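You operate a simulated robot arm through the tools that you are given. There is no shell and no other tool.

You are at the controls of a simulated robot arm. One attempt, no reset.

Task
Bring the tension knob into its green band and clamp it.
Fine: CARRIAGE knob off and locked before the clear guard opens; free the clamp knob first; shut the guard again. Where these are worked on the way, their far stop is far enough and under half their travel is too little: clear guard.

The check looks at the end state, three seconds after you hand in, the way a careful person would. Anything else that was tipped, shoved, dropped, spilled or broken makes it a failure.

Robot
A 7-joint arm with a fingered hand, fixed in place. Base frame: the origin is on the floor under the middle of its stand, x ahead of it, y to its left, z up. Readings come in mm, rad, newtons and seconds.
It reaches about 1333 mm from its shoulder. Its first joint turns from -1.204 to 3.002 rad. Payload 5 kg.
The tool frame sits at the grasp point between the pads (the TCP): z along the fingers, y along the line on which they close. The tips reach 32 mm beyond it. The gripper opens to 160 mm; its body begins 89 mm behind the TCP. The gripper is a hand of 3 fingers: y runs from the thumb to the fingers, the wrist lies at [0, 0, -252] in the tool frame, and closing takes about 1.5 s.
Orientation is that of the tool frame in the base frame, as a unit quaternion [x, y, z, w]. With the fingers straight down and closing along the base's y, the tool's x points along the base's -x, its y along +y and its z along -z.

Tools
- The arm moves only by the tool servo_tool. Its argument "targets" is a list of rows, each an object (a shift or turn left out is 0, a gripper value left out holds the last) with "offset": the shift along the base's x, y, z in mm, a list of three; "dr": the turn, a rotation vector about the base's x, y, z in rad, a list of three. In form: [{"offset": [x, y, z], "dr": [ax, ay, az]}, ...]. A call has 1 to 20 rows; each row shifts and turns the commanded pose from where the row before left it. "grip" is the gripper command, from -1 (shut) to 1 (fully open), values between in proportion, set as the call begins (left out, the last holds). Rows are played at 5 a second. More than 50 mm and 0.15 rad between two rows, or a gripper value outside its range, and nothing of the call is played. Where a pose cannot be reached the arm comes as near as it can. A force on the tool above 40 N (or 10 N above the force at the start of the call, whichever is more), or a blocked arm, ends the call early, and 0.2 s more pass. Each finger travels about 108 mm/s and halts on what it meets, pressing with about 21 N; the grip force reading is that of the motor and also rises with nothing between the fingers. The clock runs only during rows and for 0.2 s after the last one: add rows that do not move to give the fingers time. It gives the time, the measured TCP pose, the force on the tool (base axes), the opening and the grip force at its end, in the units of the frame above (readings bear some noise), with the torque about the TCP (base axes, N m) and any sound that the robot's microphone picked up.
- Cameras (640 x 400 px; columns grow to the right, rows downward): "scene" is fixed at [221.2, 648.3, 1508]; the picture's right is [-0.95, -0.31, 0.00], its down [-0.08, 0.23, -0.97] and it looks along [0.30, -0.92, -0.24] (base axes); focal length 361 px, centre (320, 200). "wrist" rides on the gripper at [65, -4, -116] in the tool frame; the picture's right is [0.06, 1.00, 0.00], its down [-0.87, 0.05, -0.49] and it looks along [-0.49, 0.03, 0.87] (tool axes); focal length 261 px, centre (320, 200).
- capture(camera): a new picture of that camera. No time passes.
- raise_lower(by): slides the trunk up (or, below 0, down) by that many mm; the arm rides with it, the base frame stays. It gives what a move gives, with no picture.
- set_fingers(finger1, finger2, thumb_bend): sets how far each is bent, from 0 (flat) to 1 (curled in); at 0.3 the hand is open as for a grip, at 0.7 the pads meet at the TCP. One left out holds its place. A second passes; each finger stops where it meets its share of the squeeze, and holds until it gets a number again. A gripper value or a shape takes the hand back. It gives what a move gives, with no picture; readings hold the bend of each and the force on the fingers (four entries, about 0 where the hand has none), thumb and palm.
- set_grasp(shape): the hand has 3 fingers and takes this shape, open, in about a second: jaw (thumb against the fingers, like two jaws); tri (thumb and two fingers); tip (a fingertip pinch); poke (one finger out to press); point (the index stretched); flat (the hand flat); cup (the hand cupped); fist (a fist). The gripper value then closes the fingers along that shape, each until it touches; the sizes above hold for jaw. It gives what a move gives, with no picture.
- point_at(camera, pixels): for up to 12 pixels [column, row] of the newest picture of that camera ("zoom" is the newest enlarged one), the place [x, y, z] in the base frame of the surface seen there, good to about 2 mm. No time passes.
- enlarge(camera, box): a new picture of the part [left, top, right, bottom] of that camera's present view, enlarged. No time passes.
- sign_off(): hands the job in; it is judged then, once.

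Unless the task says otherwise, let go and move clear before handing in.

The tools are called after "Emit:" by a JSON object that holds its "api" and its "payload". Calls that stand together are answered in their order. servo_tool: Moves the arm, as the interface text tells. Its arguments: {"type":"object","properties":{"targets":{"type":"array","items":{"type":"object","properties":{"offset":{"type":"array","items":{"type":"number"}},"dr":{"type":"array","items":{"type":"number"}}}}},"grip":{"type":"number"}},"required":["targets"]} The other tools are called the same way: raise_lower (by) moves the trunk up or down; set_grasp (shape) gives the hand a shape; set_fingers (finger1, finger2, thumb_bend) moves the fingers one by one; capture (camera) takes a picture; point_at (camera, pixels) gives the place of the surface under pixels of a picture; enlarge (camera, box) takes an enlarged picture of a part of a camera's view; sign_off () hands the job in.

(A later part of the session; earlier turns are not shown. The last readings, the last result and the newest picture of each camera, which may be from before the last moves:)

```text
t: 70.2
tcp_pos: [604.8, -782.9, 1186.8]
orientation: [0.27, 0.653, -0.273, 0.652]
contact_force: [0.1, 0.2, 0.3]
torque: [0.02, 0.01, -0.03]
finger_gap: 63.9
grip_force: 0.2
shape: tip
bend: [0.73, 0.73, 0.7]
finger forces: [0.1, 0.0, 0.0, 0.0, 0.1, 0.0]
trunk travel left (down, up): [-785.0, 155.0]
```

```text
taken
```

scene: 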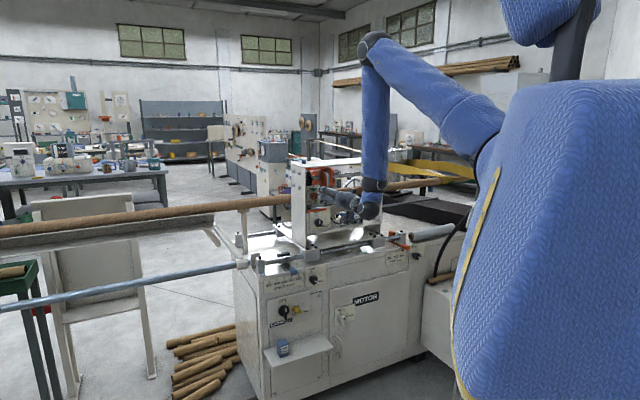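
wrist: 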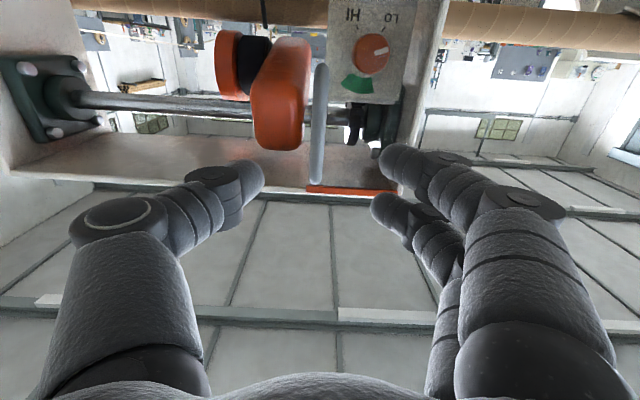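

The handle (319,125) is centred in the view. I'll measure it precisely.

Emit:
{"api": "point_at", "payload": {"camera": "wrist", "pixels": [[320, 80], [319, 105], [317, 130], [316, 155], [315, 180], [312, 130], [323, 130], [340, 190], [390, 190]]}}

Emit:
{"api": "enlarge", "payload": {"camera": "wrist", "box": [240, 10, 440, 210]}}

```text
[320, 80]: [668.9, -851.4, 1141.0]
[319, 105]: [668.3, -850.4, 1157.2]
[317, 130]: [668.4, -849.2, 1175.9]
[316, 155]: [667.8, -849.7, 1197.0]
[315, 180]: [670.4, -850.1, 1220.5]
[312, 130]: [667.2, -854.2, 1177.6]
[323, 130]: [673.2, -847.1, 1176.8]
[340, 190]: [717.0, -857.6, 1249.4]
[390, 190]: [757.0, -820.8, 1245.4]
```

```text
2.00 times, centred on (340, 110) of wrist
```

zoom: 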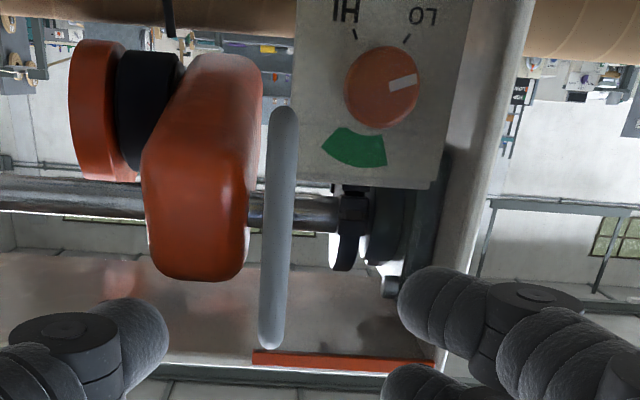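

The handle bar is at s≈128, n≈-1080, z 1138–1228. I'll move in so the fingertips straddle it, then grip.

Emit:
{"api": "servo_tool", "payload": {"targets": [{"offset": [10.6, -11.2, -0.6]}, {"offset": [10.6, -11.2, -0.6]}, {"offset": [10.6, -11.2, -0.6]}, {"offset": [10.6, -11.2, -0.6]}, {"offset": [10.6, -11.2, -0.6]}, {}]}}

Emit:
{"api": "servo_tool", "payload": {"targets": [{}, {}, {}, {}, {}, {}], "grip": -1}}

Emit:
{"api": "capture", "payload": {"camera": "wrist"}}

```text
t: 71.6
tcp_pos: [658.0, -839.5, 1184.7]
orientation: [0.27, 0.653, -0.273, 0.652]
contact_force: [1.0, 0.6, -0.2]
torque: [0.01, -0.02, 0.01]
finger_gap: 64.0
grip_force: 0.0
shape: tip
bend: [0.73, 0.73, 0.7]
finger forces: [0.0, 0.0, 0.1, 0.0, 0.1, 0.0]
trunk travel left (down, up): [-785.0, 155.0]
```

```text
t: 73.0
tcp_pos: [656.4, -839.9, 1184.0]
orientation: [0.27, 0.654, -0.273, 0.652]
contact_force: [1.2, -0.6, -0.4]
torque: [0.0, 0.04, -0.02]
finger_gap: 6.6
grip_force: 20.8
shape: tip
bend: [0.71, 0.71, 0.7]
finger forces: [9.4, 9.4, 0.1, 0.0, 18.3, 0.0]
trunk travel left (down, up): [-785.0, 155.0]
```

```text
taken
```

wrist: 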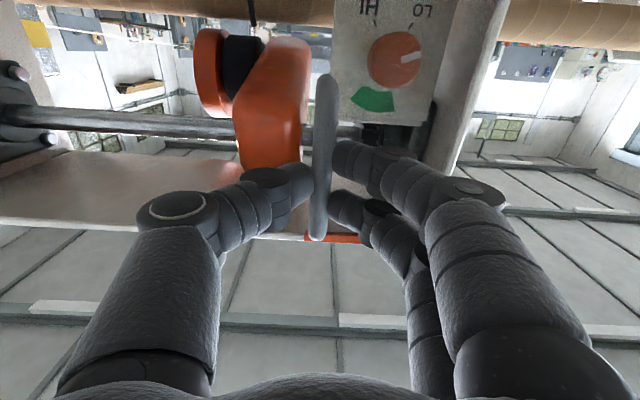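

The handle is gripped (gap 6.6 mm on the round bar). I'll pull the door open along its arc, hinge at about s≈45, starting with 20° and watching the force.

Emit:
{"api": "servo_tool", "payload": {"targets": [{"offset": [-2.5, 7.4, 0]}, {"offset": [-2.1, 7.8, 0]}, {"offset": [-1.2, 7.9, 0]}, {"offset": [-0.7, 8, 0]}, {}]}}

Emit:
{"api": "capture", "payload": {"camera": "wrist"}}

Emit:
{"api": "enlarge", "payload": {"camera": "scene", "box": [285, 155, 385, 225]}}

```text
t: 74.2
tcp_pos: [651.1, -809.0, 1183.2]
orientation: [0.271, 0.654, -0.273, 0.652]
contact_force: [-5.7, -1.6, -2.3]
torque: [0.06, 0.03, -0.2]
finger_gap: 7.0
grip_force: 21.6
shape: tip
bend: [0.7, 0.7, 0.71]
finger forces: [10.2, 9.7, 0.1, 0.0, 25.5, 0.0]
trunk travel left (down, up): [-785.0, 155.0]
```

```text
taken
```

wrist: 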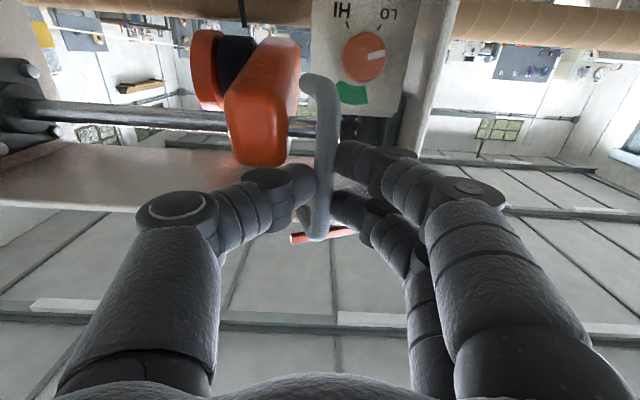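

```text
5.71 times, centred on (335, 190) of scene
```

zoom: 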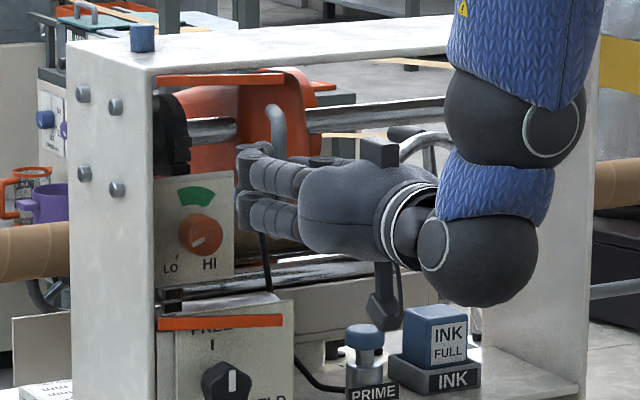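

The door is opening on its left hinge with little force. I'll continue along the arc to about 50°, yawing the hand a little with it.

Emit:
{"api": "servo_tool", "payload": {"targets": [{"offset": [0.2, 8, 0], "dr": [0, 0, -0.04]}, {"offset": [0.7, 7.9, 0], "dr": [0, 0, -0.04]}, {"offset": [1.5, 7.8, 0], "dr": [0, 0, -0.04]}, {"offset": [2.1, 7.7, 0], "dr": [0, 0, -0.04]}, {"offset": [2.9, 7.4, 0], "dr": [0, 0, -0.04]}, {"offset": [3.4, 7.2, 0], "dr": [0, 0, -0.04]}, {}]}}

Emit:
{"api": "capture", "payload": {"camera": "wrist"}}

Emit:
{"api": "enlarge", "payload": {"camera": "scene", "box": [285, 155, 385, 225]}}

```text
t: 75.8
tcp_pos: [661.4, -762.0, 1184.0]
orientation: [0.347, 0.616, -0.349, 0.615]
contact_force: [-9.8, 1.9, -2.0]
torque: [0.04, 0.0, -0.26]
finger_gap: 7.5
grip_force: 21.1
shape: tip
bend: [0.7, 0.7, 0.72]
finger forces: [10.8, 10.5, 0.0, 0.1, 29.3, 0.1]
trunk travel left (down, up): [-785.0, 155.0]
```

```text
taken
```

wrist: 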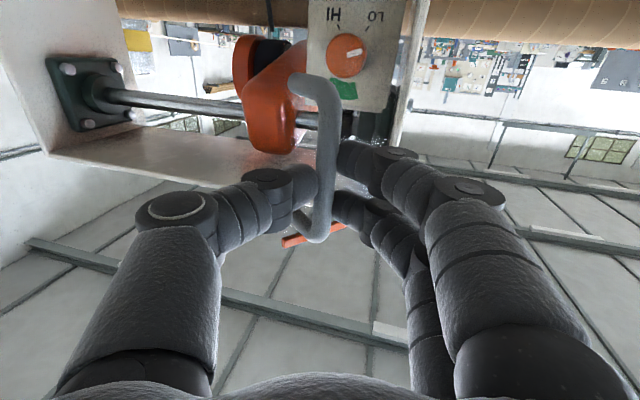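

```text
5.71 times, centred on (335, 190) of scene
```

zoom: 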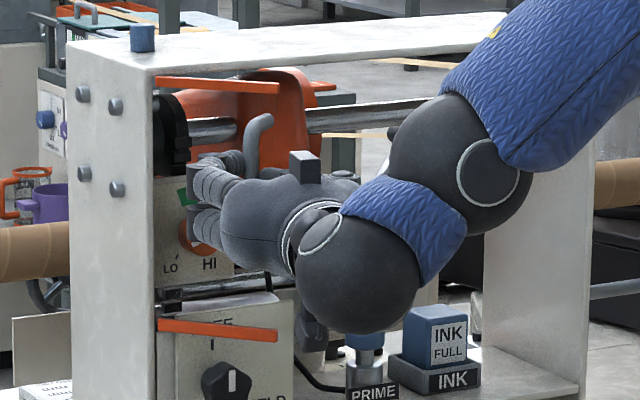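

The door is at about 50°, with only a mild outward load. I'll continue to about 75° with a slightly wider arc.

Emit:
{"api": "servo_tool", "payload": {"targets": [{"offset": [3.2, 7.5, 0]}, {"offset": [3.6, 7.3, 0]}, {"offset": [5.2, 6.2, 0]}, {"offset": [5.6, 5.6, 0]}, {"offset": [6, 5.2, 0]}, {}]}}

Emit:
{"api": "capture", "payload": {"camera": "wrist"}}

Emit:
{"api": "enlarge", "payload": {"camera": "scene", "box": [285, 155, 385, 225]}}

```text
t: 77.2
tcp_pos: [685.3, -729.7, 1182.8]
orientation: [0.346, 0.616, -0.349, 0.615]
contact_force: [-8.5, 8.3, -0.3]
torque: [-0.03, -0.03, -0.21]
finger_gap: 9.4
grip_force: 21.3
shape: tip
bend: [0.69, 0.69, 0.75]
finger forces: [13.5, 13.4, 0.0, 0.0, 32.5, 0.0]
trunk travel left (down, up): [-785.0, 155.0]
```

```text
taken
```

wrist: 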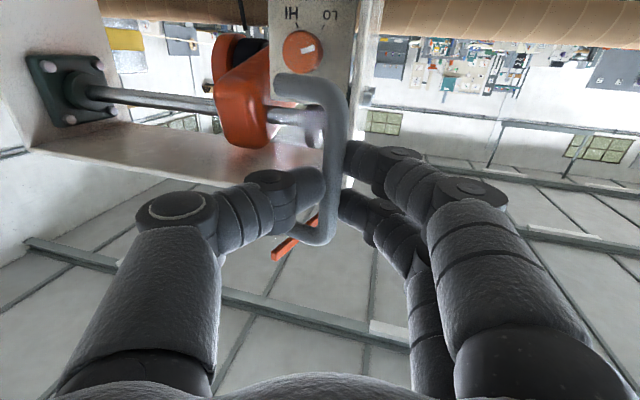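

```text
5.71 times, centred on (335, 190) of scene
```

zoom: 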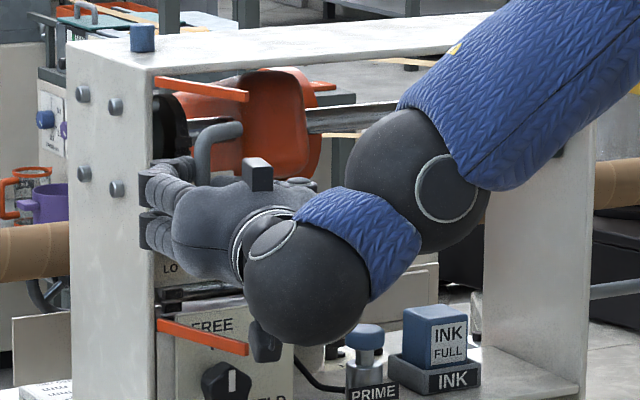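

The door is at about 72°, with the dial now fully exposed on the right of it. I'll keep swinging it to and past 90°, looking for its stop.

Emit:
{"api": "servo_tool", "payload": {"targets": [{"offset": [4.6, 3.7, 0]}, {"offset": [4.8, 3.4, 0]}, {"offset": [5.1, 3, 0]}, {"offset": [5.4, 2.6, 0]}, {"offset": [5.7, 2.2, 0]}, {}]}}

Emit:
{"api": "capture", "payload": {"camera": "wrist"}}

Emit:
{"api": "enlarge", "payload": {"camera": "scene", "box": [285, 155, 385, 225]}}

```text
t: 78.6
tcp_pos: [710.4, -714.6, 1183.3]
orientation: [0.346, 0.616, -0.348, 0.616]
contact_force: [-4.7, 6.8, 4.9]
torque: [-0.08, -0.13, -0.1]
finger_gap: 8.8
grip_force: 20.5
shape: tip
bend: [0.67, 0.67, 0.76]
finger forces: [16.2, 15.7, 0.0, 0.0, 33.3, 0.1]
trunk travel left (down, up): [-785.0, 155.0]
```

```text
taken
```

wrist: 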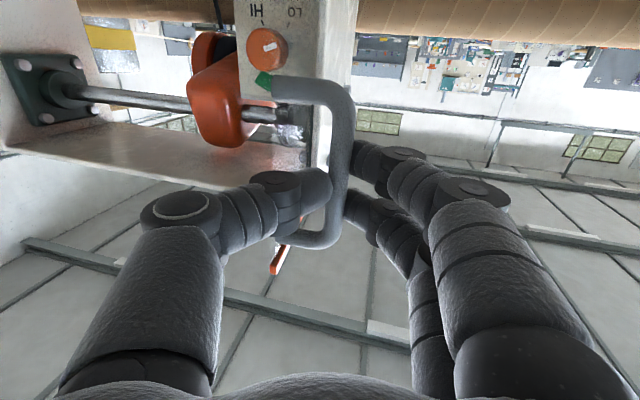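

```text
5.71 times, centred on (335, 190) of scene
```

zoom: 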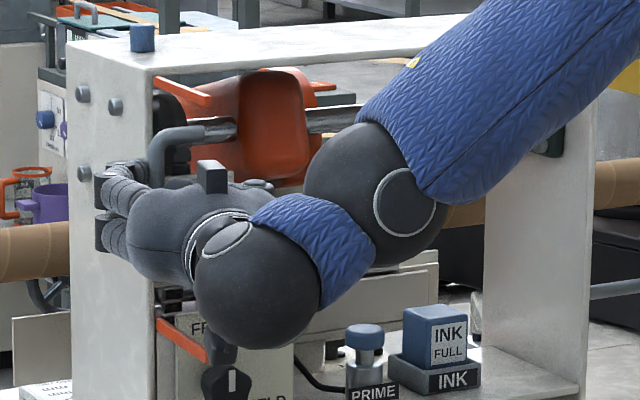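

The door is at about 90° and still moving freely. I'll swing on to about 110° toward its far stop.

Emit:
{"api": "servo_tool", "payload": {"targets": [{"offset": [5.9, 1.9, 0]}, {"offset": [6.1, 1.6, 0]}, {"offset": [6.3, 1.3, 0]}, {"offset": [6.4, 0.9, 0]}, {"offset": [6.4, 0.6, 0]}, {}]}}

Emit:
{"api": "capture", "payload": {"camera": "wrist"}}

Emit:
{"api": "enlarge", "payload": {"camera": "scene", "box": [285, 155, 385, 225]}}

```text
t: 80.0
tcp_pos: [738.4, -709.0, 1183.3]
orientation: [0.346, 0.616, -0.349, 0.615]
contact_force: [-24.2, 4.4, -3.1]
torque: [0.01, -0.04, -0.73]
finger_gap: 8.2
grip_force: 21.0
shape: tip
bend: [0.65, 0.66, 0.76]
finger forces: [14.9, 14.2, 0.0, 0.0, 58.6, 0.0]
trunk travel left (down, up): [-785.0, 155.0]
```

```text
taken
```

wrist: 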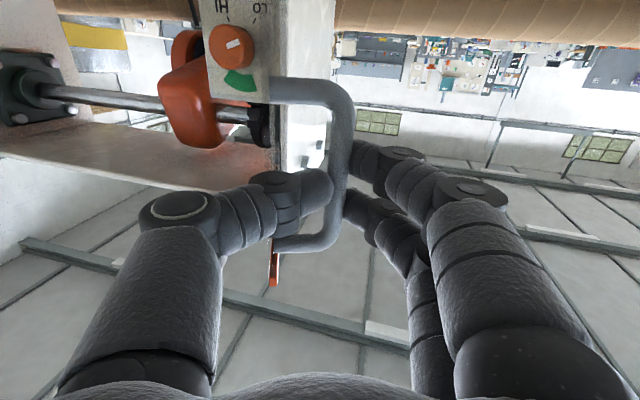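

```text
5.71 times, centred on (335, 190) of scene
```

zoom: 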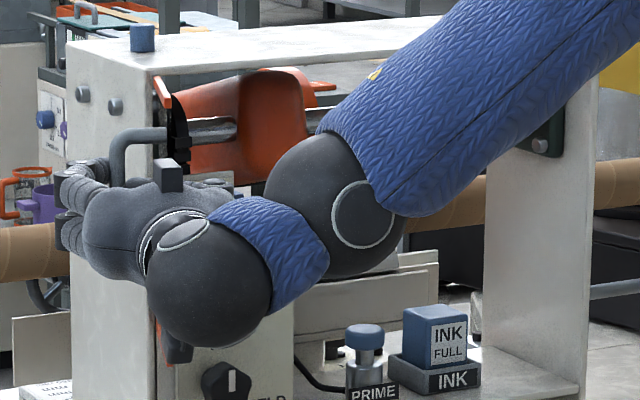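

Resistance rose to about 25 N with the door past 100°, so it's at its far stop. I'll ease the pressure, open the fingers slightly, and slide out parallel to the door.

Emit:
{"api": "servo_tool", "payload": {"targets": [{"offset": [-2.5, 0.5, 0]}, {}]}}

Emit:
{"api": "servo_tool", "payload": {"targets": [{}, {}, {}], "grip": -0.68}}

Emit:
{"api": "capture", "payload": {"camera": "wrist"}}

```text
t: 80.6
tcp_pos: [739.3, -709.2, 1185.0]
orientation: [0.347, 0.616, -0.348, 0.615]
contact_force: [-12.7, -1.7, -1.4]
torque: [-0.02, -0.04, -0.55]
finger_gap: 8.3
grip_force: 21.0
shape: tip
bend: [0.65, 0.66, 0.76]
finger forces: [16.0, 15.5, 0.0, 0.0, 49.0, 0.1]
trunk travel left (down, up): [-785.0, 155.0]
```

```text
t: 81.4
tcp_pos: [740.5, -709.3, 1183.5]
orientation: [0.346, 0.617, -0.348, 0.615]
contact_force: [-0.1, -0.1, 1.3]
torque: [0.05, -0.02, 0.0]
finger_gap: 25.8
grip_force: 0.1
shape: tip
bend: [0.72, 0.72, 0.7]
finger forces: [0.0, 0.0, 0.0, 0.0, 0.7, 0.1]
trunk travel left (down, up): [-785.0, 155.0]
```

```text
taken
```

wrist: 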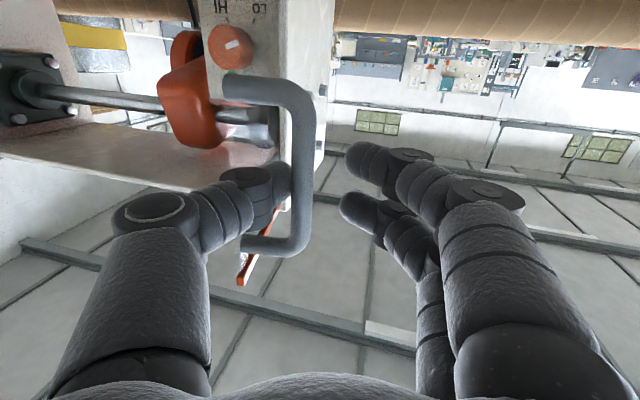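

Opening the thumb nudged the panel back a bit, with the handle now at (298,170). I'll slide the hand out parallel to the door and then look at its angle.

Emit:
{"api": "servo_tool", "payload": {"targets": [{"offset": [-5.2, 8.5, 0]}, {"offset": [-5.2, 8.5, 0]}, {"offset": [-7.8, 12.8, 0]}, {"offset": [-7.8, 12.8, 0]}, {"offset": [-10, 17, 0]}, {}]}}

Emit:
{"api": "capture", "payload": {"camera": "wrist"}}

Emit:
{"api": "enlarge", "payload": {"camera": "scene", "box": [285, 155, 385, 225]}}

```text
t: 82.8
tcp_pos: [703.6, -651.1, 1183.2]
orientation: [0.347, 0.617, -0.349, 0.615]
contact_force: [0.1, 0.0, 0.3]
torque: [-0.02, -0.01, -0.04]
finger_gap: 25.6
grip_force: 0.1
shape: tip
bend: [0.72, 0.72, 0.7]
finger forces: [0.1, 0.0, 0.0, 0.1, 0.1, 0.1]
trunk travel left (down, up): [-785.0, 155.0]
```

```text
taken
```

wrist: 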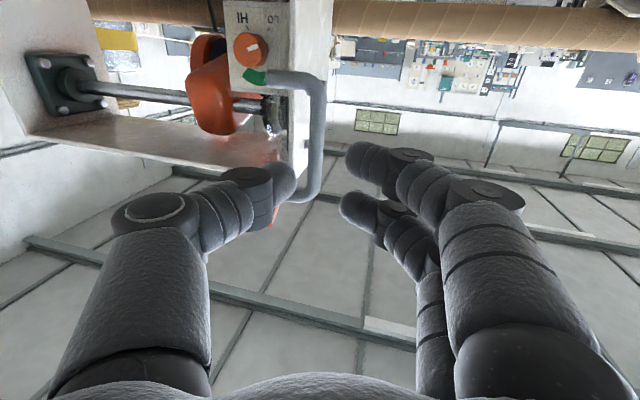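

```text
5.71 times, centred on (335, 190) of scene
```

zoom: 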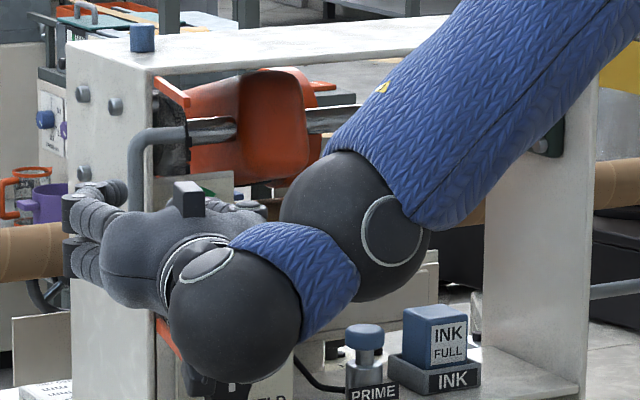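

The door stays open at roughly 95–100°. I'll measure the handle and strips to compute the angle.

Emit:
{"api": "point_at", "payload": {"camera": "wrist", "pixels": [[318, 110], [316, 150], [315, 190], [290, 77], [250, 48], [240, 60], [262, 60], [265, 78]]}}

Emit:
{"api": "point_at", "payload": {"camera": "zoom", "pixels": [[158, 82], [185, 100], [160, 325], [178, 350], [135, 160], [185, 133], [205, 180], [165, 140]]}}

```text
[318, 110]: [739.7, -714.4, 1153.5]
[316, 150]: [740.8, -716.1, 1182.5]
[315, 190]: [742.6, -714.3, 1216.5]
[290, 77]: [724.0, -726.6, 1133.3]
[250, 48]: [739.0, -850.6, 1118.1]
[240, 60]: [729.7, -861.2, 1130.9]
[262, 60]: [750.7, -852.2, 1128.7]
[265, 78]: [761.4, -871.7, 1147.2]
```

```text
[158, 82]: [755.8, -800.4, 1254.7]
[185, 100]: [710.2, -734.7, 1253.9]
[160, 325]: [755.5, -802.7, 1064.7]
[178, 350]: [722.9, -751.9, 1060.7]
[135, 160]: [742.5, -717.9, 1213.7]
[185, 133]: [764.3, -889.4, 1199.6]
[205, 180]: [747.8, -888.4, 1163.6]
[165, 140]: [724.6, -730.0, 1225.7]
```

The door angle is about 100° (free edge at s≈17, n≈-1022), well past half, and the tension knob at s≈82, z≈1123 is exposed. I'll move right to a standoff in front of it and square the yaw.

Emit:
{"api": "servo_tool", "payload": {"targets": [{"offset": [-22, 6, -5], "dr": [0, 0, 0.04]}, {"offset": [-15.1, -15.6, -11], "dr": [0, 0, 0.04]}, {"offset": [-15.1, -15.6, -11], "dr": [0, 0, 0.04]}, {"offset": [-15.1, -15.6, -11], "dr": [0, 0, 0.04]}, {"offset": [-15.1, -15.6, -11], "dr": [0, 0, 0.04]}, {"offset": [-15.1, -15.6, -11], "dr": [0, 0, 0.04]}, {}]}}

Emit:
{"api": "capture", "payload": {"camera": "wrist"}}

Emit:
{"api": "enlarge", "payload": {"camera": "scene", "box": [285, 155, 385, 225]}}

```text
t: 84.4
tcp_pos: [606.8, -723.8, 1121.9]
orientation: [0.27, 0.654, -0.271, 0.653]
contact_force: [-1.5, 0.4, 0.5]
torque: [0.05, 0.0, 0.01]
finger_gap: 25.5
grip_force: 0.0
shape: tip
bend: [0.72, 0.72, 0.7]
finger forces: [0.0, 0.1, 0.1, 0.0, 0.0, 0.0]
trunk travel left (down, up): [-785.0, 155.0]
```

```text
taken
```

wrist: 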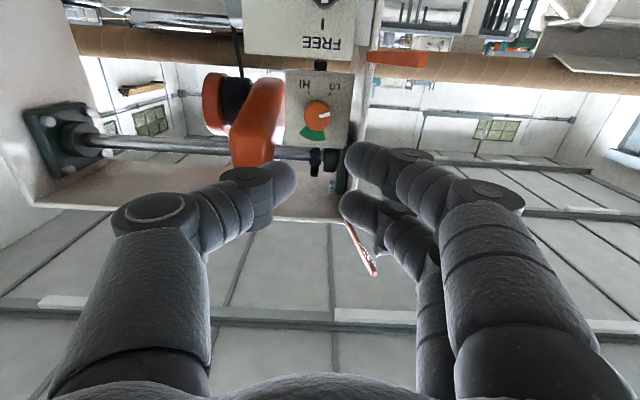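

```text
5.71 times, centred on (335, 190) of scene
```

zoom: 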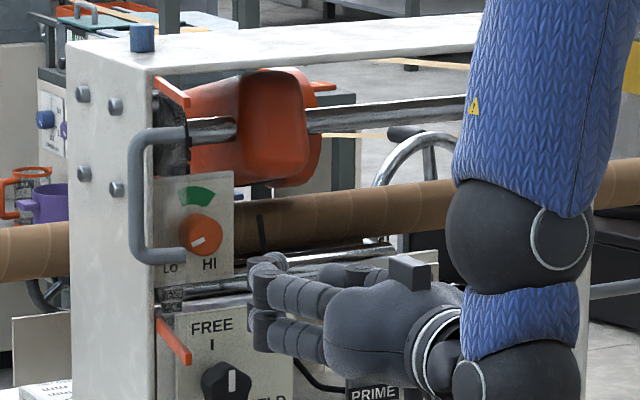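

The door stays open, and the knob (317,115) and dial are clear. I'll enlarge and measure the knob, pointer and green band.

Emit:
{"api": "enlarge", "payload": {"camera": "wrist", "box": [270, 60, 370, 180]}}

Emit:
{"api": "point_at", "payload": {"camera": "zoom", "pixels": [[310, 180], [285, 180], [340, 180], [310, 145], [308, 215], [335, 170], [312, 180], [275, 260], [312, 240], [345, 255], [275, 110], [345, 105]]}}

```text
3.33 times, centred on (320, 120) of wrist
```

zoom: 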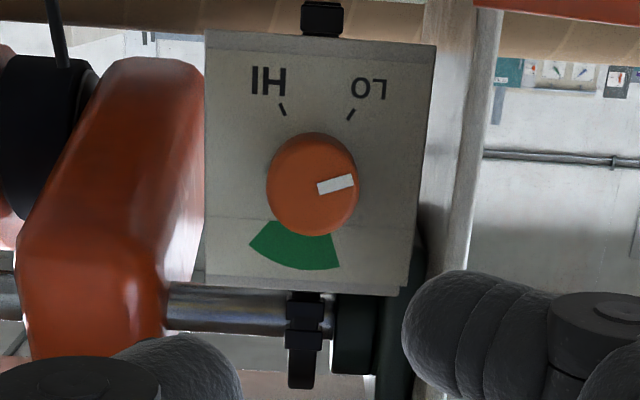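

```text
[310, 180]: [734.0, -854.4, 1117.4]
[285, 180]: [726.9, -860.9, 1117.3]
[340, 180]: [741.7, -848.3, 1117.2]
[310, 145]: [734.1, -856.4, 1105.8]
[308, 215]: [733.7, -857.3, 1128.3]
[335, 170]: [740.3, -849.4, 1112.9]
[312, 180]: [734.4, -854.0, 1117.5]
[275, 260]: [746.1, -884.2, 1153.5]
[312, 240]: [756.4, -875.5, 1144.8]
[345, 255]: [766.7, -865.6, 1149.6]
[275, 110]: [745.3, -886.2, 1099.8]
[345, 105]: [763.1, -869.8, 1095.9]
```

The green band isn't centred straight up; it leans to the HI side. I'll measure the tick ends and band corners precisely.

Emit:
{"api": "point_at", "payload": {"camera": "zoom", "pixels": [[268, 224], [250, 243], [338, 266], [330, 238], [281, 104], [285, 114], [349, 118], [354, 110], [320, 190], [352, 179], [300, 268], [210, 250]]}}

Emit:
{"api": "enlarge", "payload": {"camera": "scene", "box": [308, 178, 332, 208]}}

```text
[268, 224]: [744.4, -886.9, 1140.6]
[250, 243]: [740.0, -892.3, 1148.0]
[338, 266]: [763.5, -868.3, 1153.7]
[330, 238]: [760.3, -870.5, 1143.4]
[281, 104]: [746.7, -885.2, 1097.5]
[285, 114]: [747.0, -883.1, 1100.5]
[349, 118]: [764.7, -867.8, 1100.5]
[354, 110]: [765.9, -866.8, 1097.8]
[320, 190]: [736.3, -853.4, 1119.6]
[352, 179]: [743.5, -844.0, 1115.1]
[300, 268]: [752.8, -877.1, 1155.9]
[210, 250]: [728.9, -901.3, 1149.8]
```

```text
13.33 times, centred on (320, 193) of scene
```

zoom: 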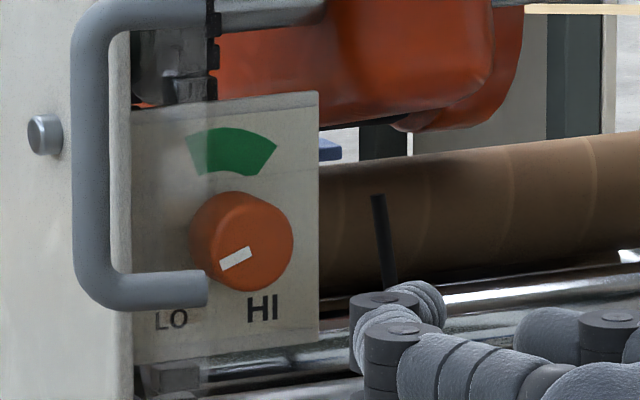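

Geometry: dial centre (s≈85, z≈1124), band 47°–110°, pointer at about 206°, so I need roughly 127° clockwise (range 96–158°). I'll roll the hand clockwise at the standoff, with the gap opened to 50 mm, testing what roll range is reachable.

Emit:
{"api": "servo_tool", "payload": {"targets": [{"dr": [0.0926, -0.0926, 0]}, {"dr": [0.0926, -0.0926, 0]}, {"dr": [0.0926, -0.0926, 0]}, {"dr": [0.0926, -0.0926, 0]}, {"dr": [0.0926, -0.0926, 0]}, {"dr": [0.0926, -0.0926, 0]}, {"dr": [0.0926, -0.0926, 0]}, {"dr": [0.0926, -0.0926, 0]}, {"dr": [0.0926, -0.0926, 0]}, {"dr": [0.0926, -0.0926, 0]}, {"dr": [0.0926, -0.0926, 0]}, {"dr": [0.0926, -0.0926, 0]}], "grip": -0.35}}

Emit:
{"api": "servo_tool", "payload": {"targets": [{"dr": [0.0926, -0.0926, 0]}, {"dr": [0.0926, -0.0926, 0]}]}}

Emit:
{"api": "capture", "payload": {"camera": "scene"}}

```text
t: 87.0
tcp_pos: [607.3, -721.6, 1122.1]
orientation: [0.654, 0.271, 0.271, 0.652]
contact_force: [-0.1, 0.0, 0.2]
torque: [-0.04, 0.04, -0.01]
finger_gap: 51.5
grip_force: 0.0
shape: tip
bend: [0.73, 0.73, 0.7]
finger forces: [0.0, 0.1, 0.0, 0.0, 0.0, 0.1]
trunk travel left (down, up): [-785.0, 155.0]
```

```text
t: 87.6
tcp_pos: [614.6, -720.7, 1123.9]
orientation: [0.687, 0.179, 0.349, 0.612]
contact_force: [0.1, -0.9, 0.5]
torque: [0.01, 0.0, 0.05]
finger_gap: 51.7
grip_force: 0.1
shape: tip
bend: [0.73, 0.73, 0.7]
finger forces: [0.0, 0.1, 0.0, 0.0, 0.1, 0.0]
out of reach, approached as far as the arm can: row 2
trunk travel left (down, up): [-785.0, 155.0]
```

```text
taken
```

scene: 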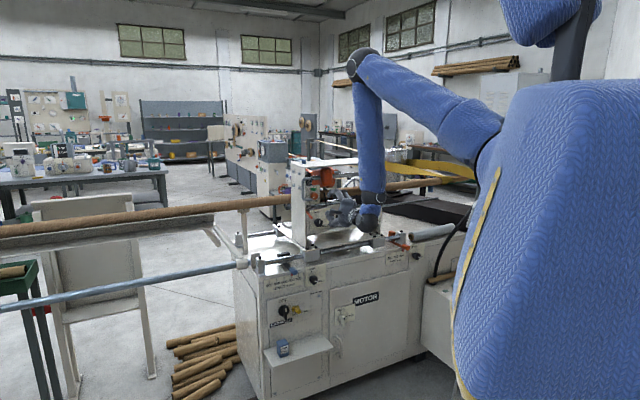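

Roll beyond about -97° is limited at this distance, so I'll ratchet in the -60°…-90° range. I'll roll back to -60° and advance to n≈-1000.

Emit:
{"api": "servo_tool", "payload": {"targets": [{"offset": [5.4, -7.8, 0], "dr": [-0.0926, 0.0926, 0]}, {"offset": [5.4, -7.8, 0], "dr": [-0.0926, 0.0926, 0]}, {"offset": [5.4, -7.8, 0], "dr": [-0.0926, 0.0926, 0]}, {"offset": [5.4, -7.8, 0], "dr": [-0.0926, 0.0926, 0]}, {"offset": [5.4, -7.8, 0], "dr": [-0.0926, 0.0926, 0]}, {"offset": [5.4, -7.8, 0], "dr": [-0.0926, 0.0926, 0]}, {}]}}

Emit:
{"api": "capture", "payload": {"camera": "wrist"}}

Emit:
{"api": "enlarge", "payload": {"camera": "scene", "box": [285, 155, 385, 225]}}

```text
t: 89.2
tcp_pos: [648.3, -767.2, 1124.2]
orientation: [0.561, 0.431, 0.09, 0.701]
contact_force: [0.2, 0.0, -0.1]
torque: [0.01, -0.01, 0.01]
finger_gap: 51.4
grip_force: 0.0
shape: tip
bend: [0.73, 0.73, 0.7]
finger forces: [0.1, 0.0, 0.0, 0.0, 0.1, 0.1]
trunk travel left (down, up): [-785.0, 155.0]
```

```text
taken
```

wrist: 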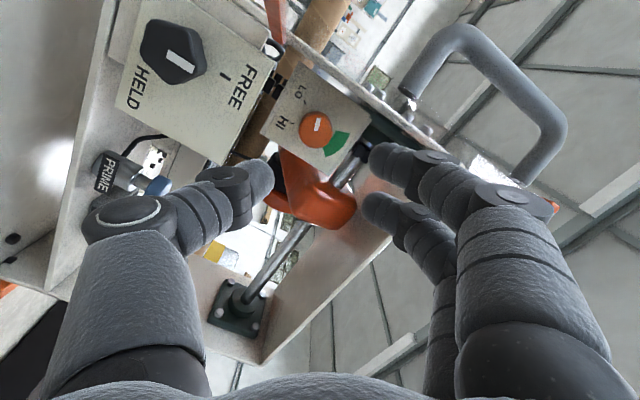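

```text
5.71 times, centred on (335, 190) of scene
```

zoom: 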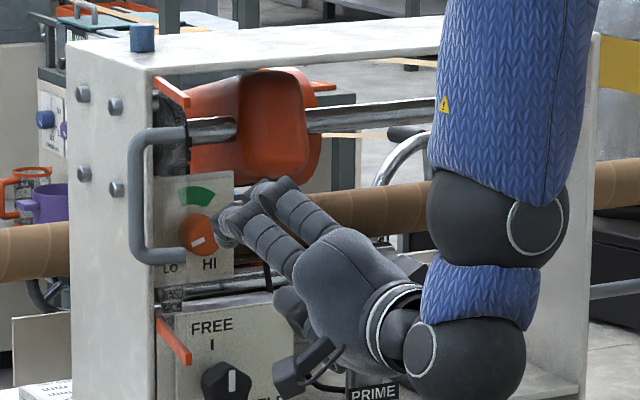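

The fingers tilt toward the open door at this roll, so I'll use -75° for more clearance and advance in two stages, watching the force.

Emit:
{"api": "servo_tool", "payload": {"targets": [{"offset": [0.5, 0.5, 0], "dr": [0.0926, -0.0926, 0]}, {"dr": [0.0926, -0.0926, 0]}, {"offset": [10, -10, 0]}, {"offset": [10, -10, 0]}, {"offset": [10, -10, 0]}, {"offset": [10, -10, 0]}, {"offset": [10, -10, 0]}, {}]}}

Emit:
{"api": "capture", "payload": {"camera": "wrist"}}

Emit:
{"api": "enlarge", "payload": {"camera": "scene", "box": [285, 155, 385, 225]}}

```text
t: 91.0
tcp_pos: [698.9, -814.8, 1122.8]
orientation: [0.612, 0.354, 0.182, 0.683]
contact_force: [0.0, 0.4, 0.2]
torque: [0.0, -0.02, 0.01]
finger_gap: 51.4
grip_force: 0.0
shape: tip
bend: [0.73, 0.73, 0.7]
finger forces: [0.1, 0.0, 0.1, 0.0, 0.1, 0.0]
trunk travel left (down, up): [-785.0, 155.0]
```

```text
taken
```

wrist: 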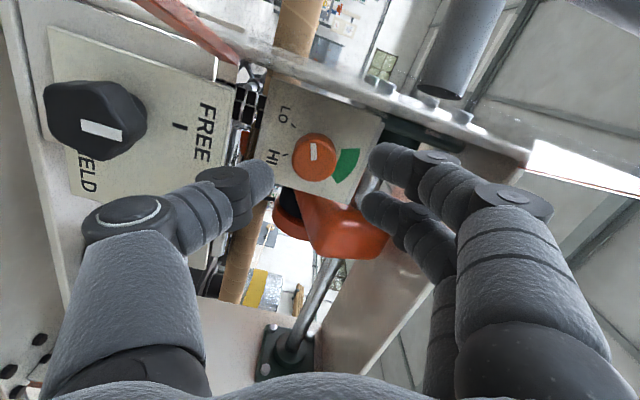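

```text
5.71 times, centred on (335, 190) of scene
```

zoom: 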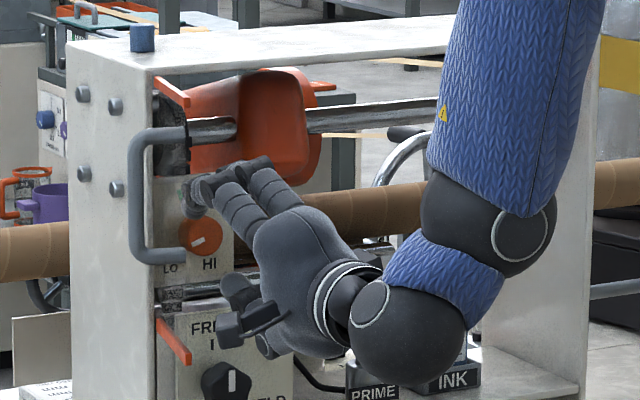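

No contact so far, and the knob (313,157) is lined up. I'll advance the remaining 46 mm.

Emit:
{"api": "servo_tool", "payload": {"targets": [{"offset": [7.6, -8.65, 0.4]}, {"offset": [7.6, -8.65, 0.4]}, {"offset": [7.6, -8.65, 0.3]}, {"offset": [7.6, -8.65, 0.3]}, {}]}}

Emit:
{"api": "capture", "payload": {"camera": "wrist"}}

Emit:
{"api": "enlarge", "payload": {"camera": "scene", "box": [285, 155, 385, 225]}}

```text
t: 92.2
tcp_pos: [729.6, -847.9, 1124.4]
orientation: [0.612, 0.355, 0.182, 0.683]
contact_force: [1.1, -0.5, 0.1]
torque: [0.03, -0.02, 0.0]
finger_gap: 51.4
grip_force: 0.0
shape: tip
bend: [0.73, 0.73, 0.7]
finger forces: [0.1, 0.0, 0.1, 0.1, 0.1, 0.1]
trunk travel left (down, up): [-785.0, 155.0]
```

```text
taken
```

wrist: 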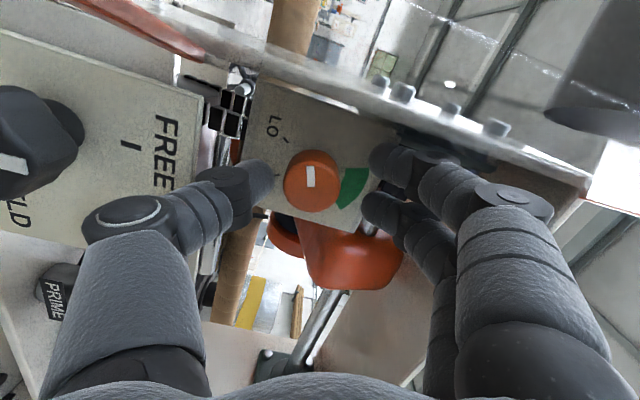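

```text
5.71 times, centred on (335, 190) of scene
```

zoom: 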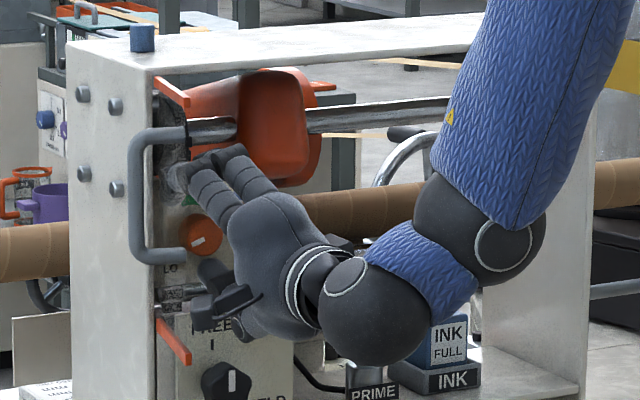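

The knob (311,180) is between the tips without contact. I'll shift 2 mm down and close the grip.

Emit:
{"api": "servo_tool", "payload": {"targets": [{"offset": [-0.7, -0.7, -2.5]}, {}]}}

Emit:
{"api": "servo_tool", "payload": {"targets": [{}, {}, {}, {}, {}, {}], "grip": -1}}

Emit:
{"api": "capture", "payload": {"camera": "wrist"}}

```text
t: 92.8
tcp_pos: [728.1, -849.3, 1122.8]
orientation: [0.612, 0.354, 0.183, 0.683]
contact_force: [-1.1, 1.0, 0.3]
torque: [0.01, -0.03, -0.02]
finger_gap: 51.9
grip_force: 0.1
shape: tip
bend: [0.73, 0.73, 0.7]
finger forces: [0.0, 0.1, 0.0, 0.1, 0.1, 0.0]
trunk travel left (down, up): [-785.0, 155.0]
```

```text
t: 94.2
tcp_pos: [728.8, -850.7, 1121.7]
orientation: [0.613, 0.354, 0.182, 0.682]
contact_force: [1.5, -3.0, 0.0]
torque: [-0.02, 0.0, -0.01]
finger_gap: 21.8
grip_force: 21.5
shape: tip
bend: [0.72, 0.71, 0.7]
finger forces: [8.8, 9.0, 0.1, 0.0, 18.6, 0.0]
trunk travel left (down, up): [-785.0, 155.0]
```

```text
taken
```

wrist: 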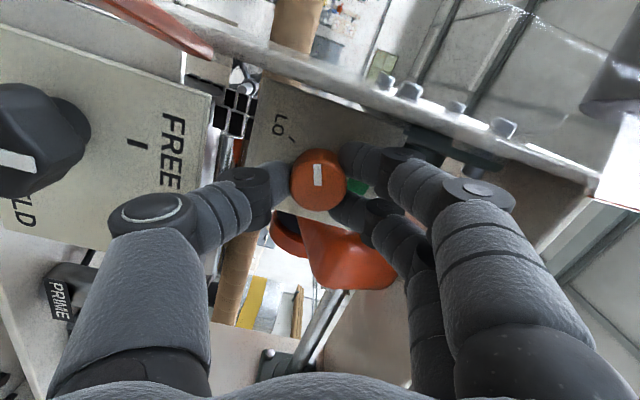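

The knob is gripped (18.6 N against 9 + 9 N). I'll turn clockwise 15°, then continue while it stays reachable.

Emit:
{"api": "servo_tool", "payload": {"targets": [{"dr": [0.0926, -0.0926, 0]}, {"dr": [0.0926, -0.0926, 0]}]}}

Emit:
{"api": "servo_tool", "payload": {"targets": [{"dr": [0.0926, -0.0926, 0]}]}}

Emit:
{"api": "capture", "payload": {"camera": "wrist"}}

```text
t: 94.8
tcp_pos: [729.3, -850.5, 1121.1]
orientation: [0.654, 0.271, 0.271, 0.653]
contact_force: [0.0, -2.0, -1.9]
torque: [-0.01, 0.07, -0.02]
finger_gap: 21.2
grip_force: 21.2
shape: tip
bend: [0.72, 0.71, 0.7]
finger forces: [10.1, 9.4, 0.1, 0.0, 20.3, 0.0]
trunk travel left (down, up): [-785.0, 155.0]
```

```text
t: 95.2
tcp_pos: [728.3, -852.1, 1120.5]
orientation: [0.67, 0.227, 0.314, 0.633]
contact_force: [-0.9, 0.0, -0.6]
torque: [0.01, 0.02, 0.01]
finger_gap: 20.9
grip_force: 21.5
shape: tip
bend: [0.72, 0.71, 0.7]
finger forces: [11.1, 10.0, 0.0, 0.1, 20.4, 0.1]
trunk travel left (down, up): [-785.0, 155.0]
```

```text
taken
```

wrist: 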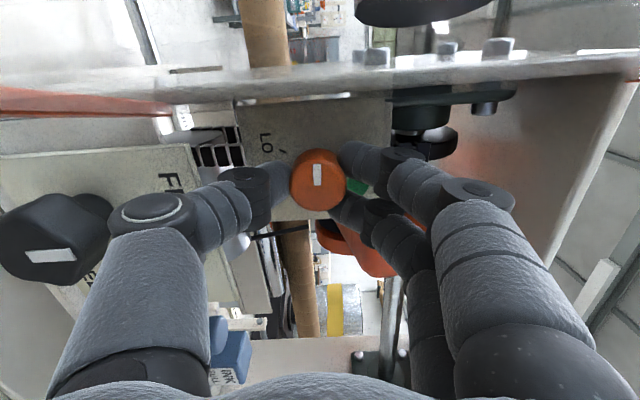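

The pointer stays fixed relative to the hand, so the knob is turning (22° so far). Continuing in small steps.

Emit:
{"api": "servo_tool", "payload": {"targets": [{"dr": [0.0926, -0.0926, 0]}]}}

Emit:
{"api": "servo_tool", "payload": {"targets": [{"dr": [0.0926, -0.0926, 0]}]}}

```text
t: 95.6
tcp_pos: [727.0, -851.8, 1120.7]
orientation: [0.684, 0.184, 0.353, 0.611]
contact_force: [-2.7, 1.9, -4.8]
torque: [0.04, 0.09, 0.0]
finger_gap: 20.6
grip_force: 21.2
shape: tip
bend: [0.72, 0.71, 0.7]
finger forces: [10.7, 10.9, 0.1, 0.0, 22.0, 0.1]
trunk travel left (down, up): [-785.0, 155.0]
```

```text
t: 96.0
tcp_pos: [727.0, -851.7, 1121.4]
orientation: [0.695, 0.139, 0.393, 0.586]
contact_force: [-1.7, 1.0, -6.3]
torque: [0.03, 0.09, -0.01]
finger_gap: 21.4
grip_force: 21.5
shape: tip
bend: [0.72, 0.71, 0.7]
finger forces: [10.3, 11.0, 0.0, 0.0, 23.2, 0.0]
trunk travel left (down, up): [-785.0, 155.0]
```

Now at about -112° with no reach trouble. Continuing two more steps.

Emit:
{"api": "servo_tool", "payload": {"targets": [{"dr": [0.0926, -0.0926, 0]}]}}

Emit:
{"api": "servo_tool", "payload": {"targets": [{"dr": [0.0926, -0.0926, 0]}]}}

Emit:
{"api": "capture", "payload": {"camera": "wrist"}}

Emit:
{"api": "capture", "payload": {"camera": "scene"}}

```text
t: 96.4
tcp_pos: [727.4, -850.7, 1120.7]
orientation: [0.702, 0.093, 0.43, 0.56]
contact_force: [-3.0, -0.9, -9.1]
torque: [0.11, 0.2, 0.0]
finger_gap: 20.9
grip_force: 21.3
shape: tip
bend: [0.72, 0.71, 0.7]
finger forces: [9.5, 11.4, 0.0, 0.1, 23.9, 0.1]
trunk travel left (down, up): [-785.0, 155.0]
```

```text
t: 96.8
tcp_pos: [727.5, -852.1, 1120.3]
orientation: [0.707, 0.047, 0.466, 0.53]
contact_force: [-5.9, 0.9, -12.0]
torque: [0.19, 0.26, -0.05]
finger_gap: 20.9
grip_force: 21.0
shape: tip
bend: [0.72, 0.71, 0.7]
finger forces: [8.8, 12.4, 0.1, 0.1, 24.6, 0.0]
trunk travel left (down, up): [-785.0, 155.0]
```

```text
taken
```

wrist: 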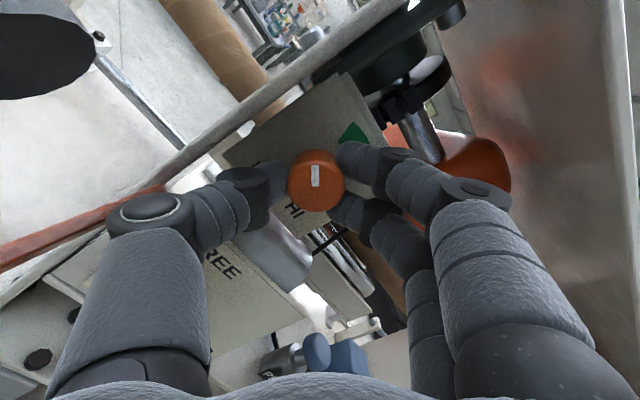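

```text
taken
```

scene: 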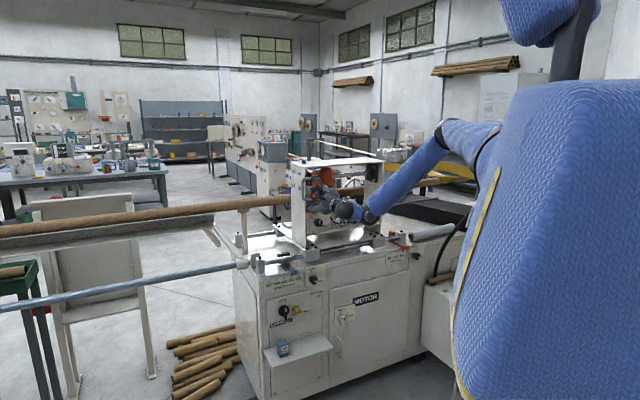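

The knob has turned about 52°, with the pointer (314,177) fixed relative to the fingers. I'll open just enough, roll back 52°, and regrip.

Emit:
{"api": "servo_tool", "payload": {"targets": [{}, {}, {}, {"dr": [-0.0926, 0.0926, 0]}, {"dr": [-0.0926, 0.0926, 0]}, {"dr": [-0.0926, 0.0926, 0]}, {"dr": [-0.0926, 0.0926, 0]}, {"dr": [-0.0926, 0.0926, 0]}, {"dr": [-0.0926, 0.0926, 0]}, {"dr": [-0.0926, 0.0926, 0]}, {}], "grip": -0.5}}

Emit:
{"api": "capture", "payload": {"camera": "wrist"}}

Emit:
{"api": "enlarge", "payload": {"camera": "scene", "box": [285, 155, 385, 225]}}

```text
t: 99.2
tcp_pos: [727.9, -850.1, 1121.9]
orientation: [0.612, 0.355, 0.181, 0.683]
contact_force: [1.4, 0.0, -0.1]
torque: [0.0, -0.02, -0.01]
finger_gap: 39.8
grip_force: 0.0
shape: tip
bend: [0.73, 0.73, 0.7]
finger forces: [0.0, 0.0, 0.1, 0.1, 0.1, 0.0]
trunk travel left (down, up): [-785.0, 155.0]
```

```text
taken
```

wrist: 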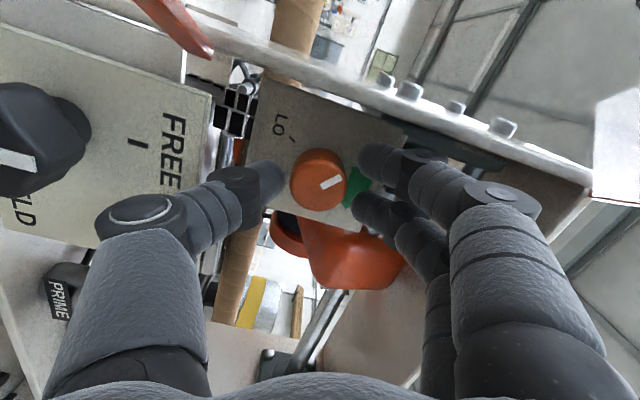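

```text
5.71 times, centred on (335, 190) of scene
```

zoom: 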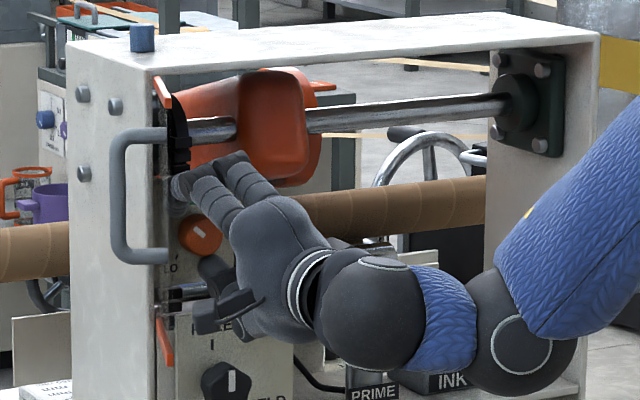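

The pointer moved, and the door got nudged a little further open, which is harmless. I'll zoom on the dial from the scene camera to read the pointer.

Emit:
{"api": "enlarge", "payload": {"camera": "scene", "box": [308, 178, 332, 208]}}

Emit:
{"api": "enlarge", "payload": {"camera": "wrist", "box": [260, 110, 400, 250]}}

```text
13.33 times, centred on (320, 193) of scene
```

zoom: 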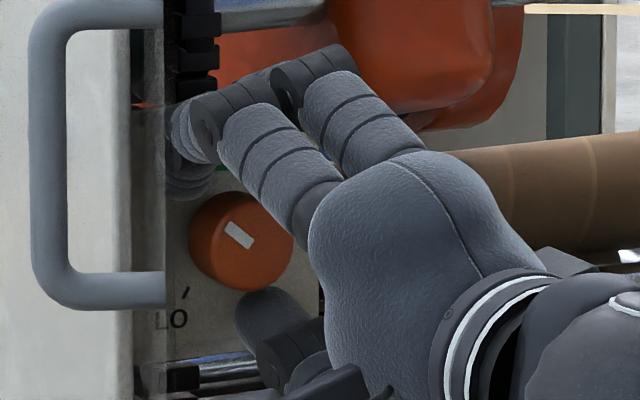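

```text
2.86 times, centred on (330, 180) of wrist
```

zoom: 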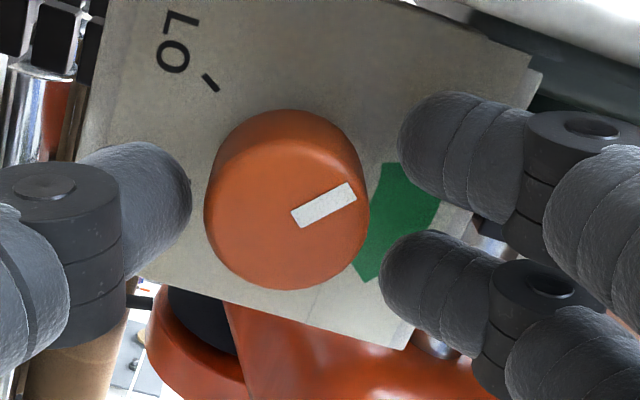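

The pointer is now at about 133° (it turned ~73°), so about 55° more clockwise reaches mid-band. I'll regrip and turn in steps, checking the pointer.

Emit:
{"api": "servo_tool", "payload": {"targets": [{}, {}, {}, {}, {}], "grip": -1}}

Emit:
{"api": "servo_tool", "payload": {"targets": [{"dr": [0.0926, -0.0926, 0]}, {"dr": [0.0926, -0.0926, 0]}, {"dr": [0.0926, -0.0926, 0]}, {"dr": [0.0926, -0.0926, 0]}]}}

Emit:
{"api": "enlarge", "payload": {"camera": "wrist", "box": [260, 110, 400, 250]}}

Emit:
{"api": "enlarge", "payload": {"camera": "scene", "box": [308, 178, 332, 208]}}

```text
t: 100.4
tcp_pos: [728.9, -849.8, 1121.9]
orientation: [0.612, 0.355, 0.183, 0.683]
contact_force: [2.1, -1.9, 1.1]
torque: [0.02, -0.03, 0.02]
finger_gap: 20.7
grip_force: 20.9
shape: tip
bend: [0.72, 0.71, 0.7]
finger forces: [8.9, 8.7, 0.1, 0.1, 18.1, 0.0]
trunk travel left (down, up): [-785.0, 155.0]
```

```text
t: 101.4
tcp_pos: [727.9, -851.5, 1121.1]
orientation: [0.684, 0.184, 0.354, 0.611]
contact_force: [-1.4, 1.2, -5.1]
torque: [0.06, 0.14, 0.03]
finger_gap: 20.3
grip_force: 21.2
shape: tip
bend: [0.72, 0.71, 0.7]
finger forces: [8.8, 8.4, 0.0, 0.1, 23.3, 0.0]
trunk travel left (down, up): [-785.0, 155.0]
```

```text
2.86 times, centred on (330, 180) of wrist
```

zoom: 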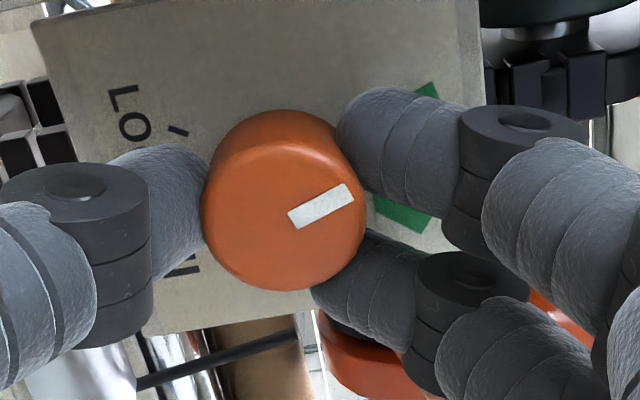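

```text
13.33 times, centred on (320, 193) of scene
```

zoom: 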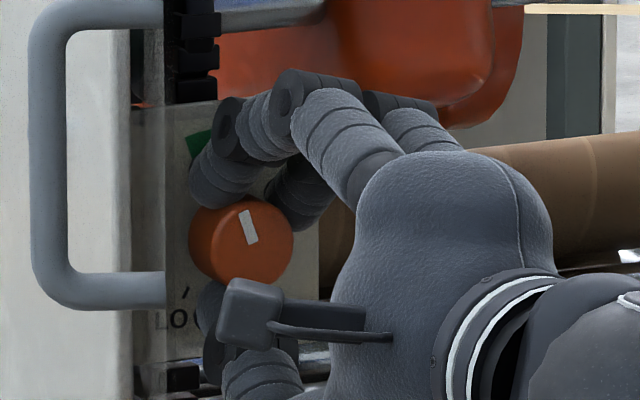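

The pointer is at about 105° now, just entering the band. Three more steps should bring it to about 80°.

Emit:
{"api": "servo_tool", "payload": {"targets": [{"dr": [0.0926, -0.0926, 0]}, {"dr": [0.0926, -0.0926, 0]}, {"dr": [0.0926, -0.0926, 0]}]}}

Emit:
{"api": "enlarge", "payload": {"camera": "wrist", "box": [260, 110, 400, 250]}}

Emit:
{"api": "enlarge", "payload": {"camera": "scene", "box": [308, 178, 332, 208]}}

```text
t: 102.2
tcp_pos: [727.6, -852.7, 1120.9]
orientation: [0.707, 0.047, 0.466, 0.53]
contact_force: [-5.5, 0.3, -13.1]
torque: [0.2, 0.24, -0.06]
finger_gap: 20.4
grip_force: 20.9
shape: tip
bend: [0.72, 0.71, 0.7]
finger forces: [7.2, 10.0, 0.0, 0.0, 25.0, 0.1]
trunk travel left (down, up): [-785.0, 155.0]
```

```text
2.86 times, centred on (330, 180) of wrist
```

zoom: 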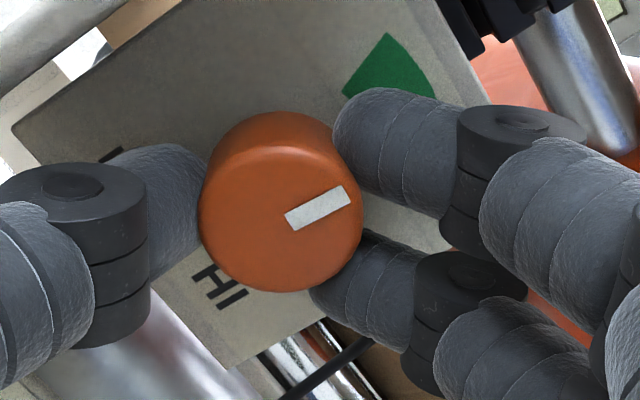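

```text
13.33 times, centred on (320, 193) of scene
```

zoom: 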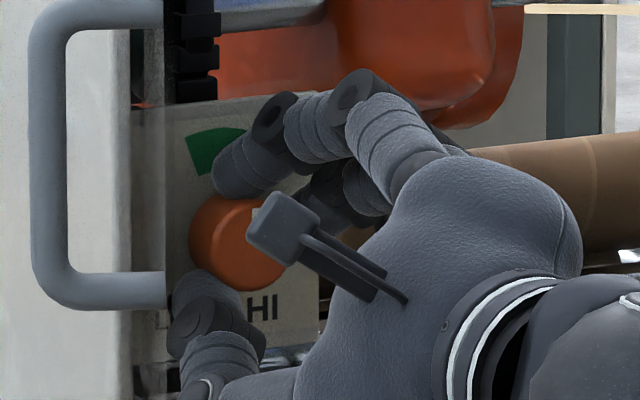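

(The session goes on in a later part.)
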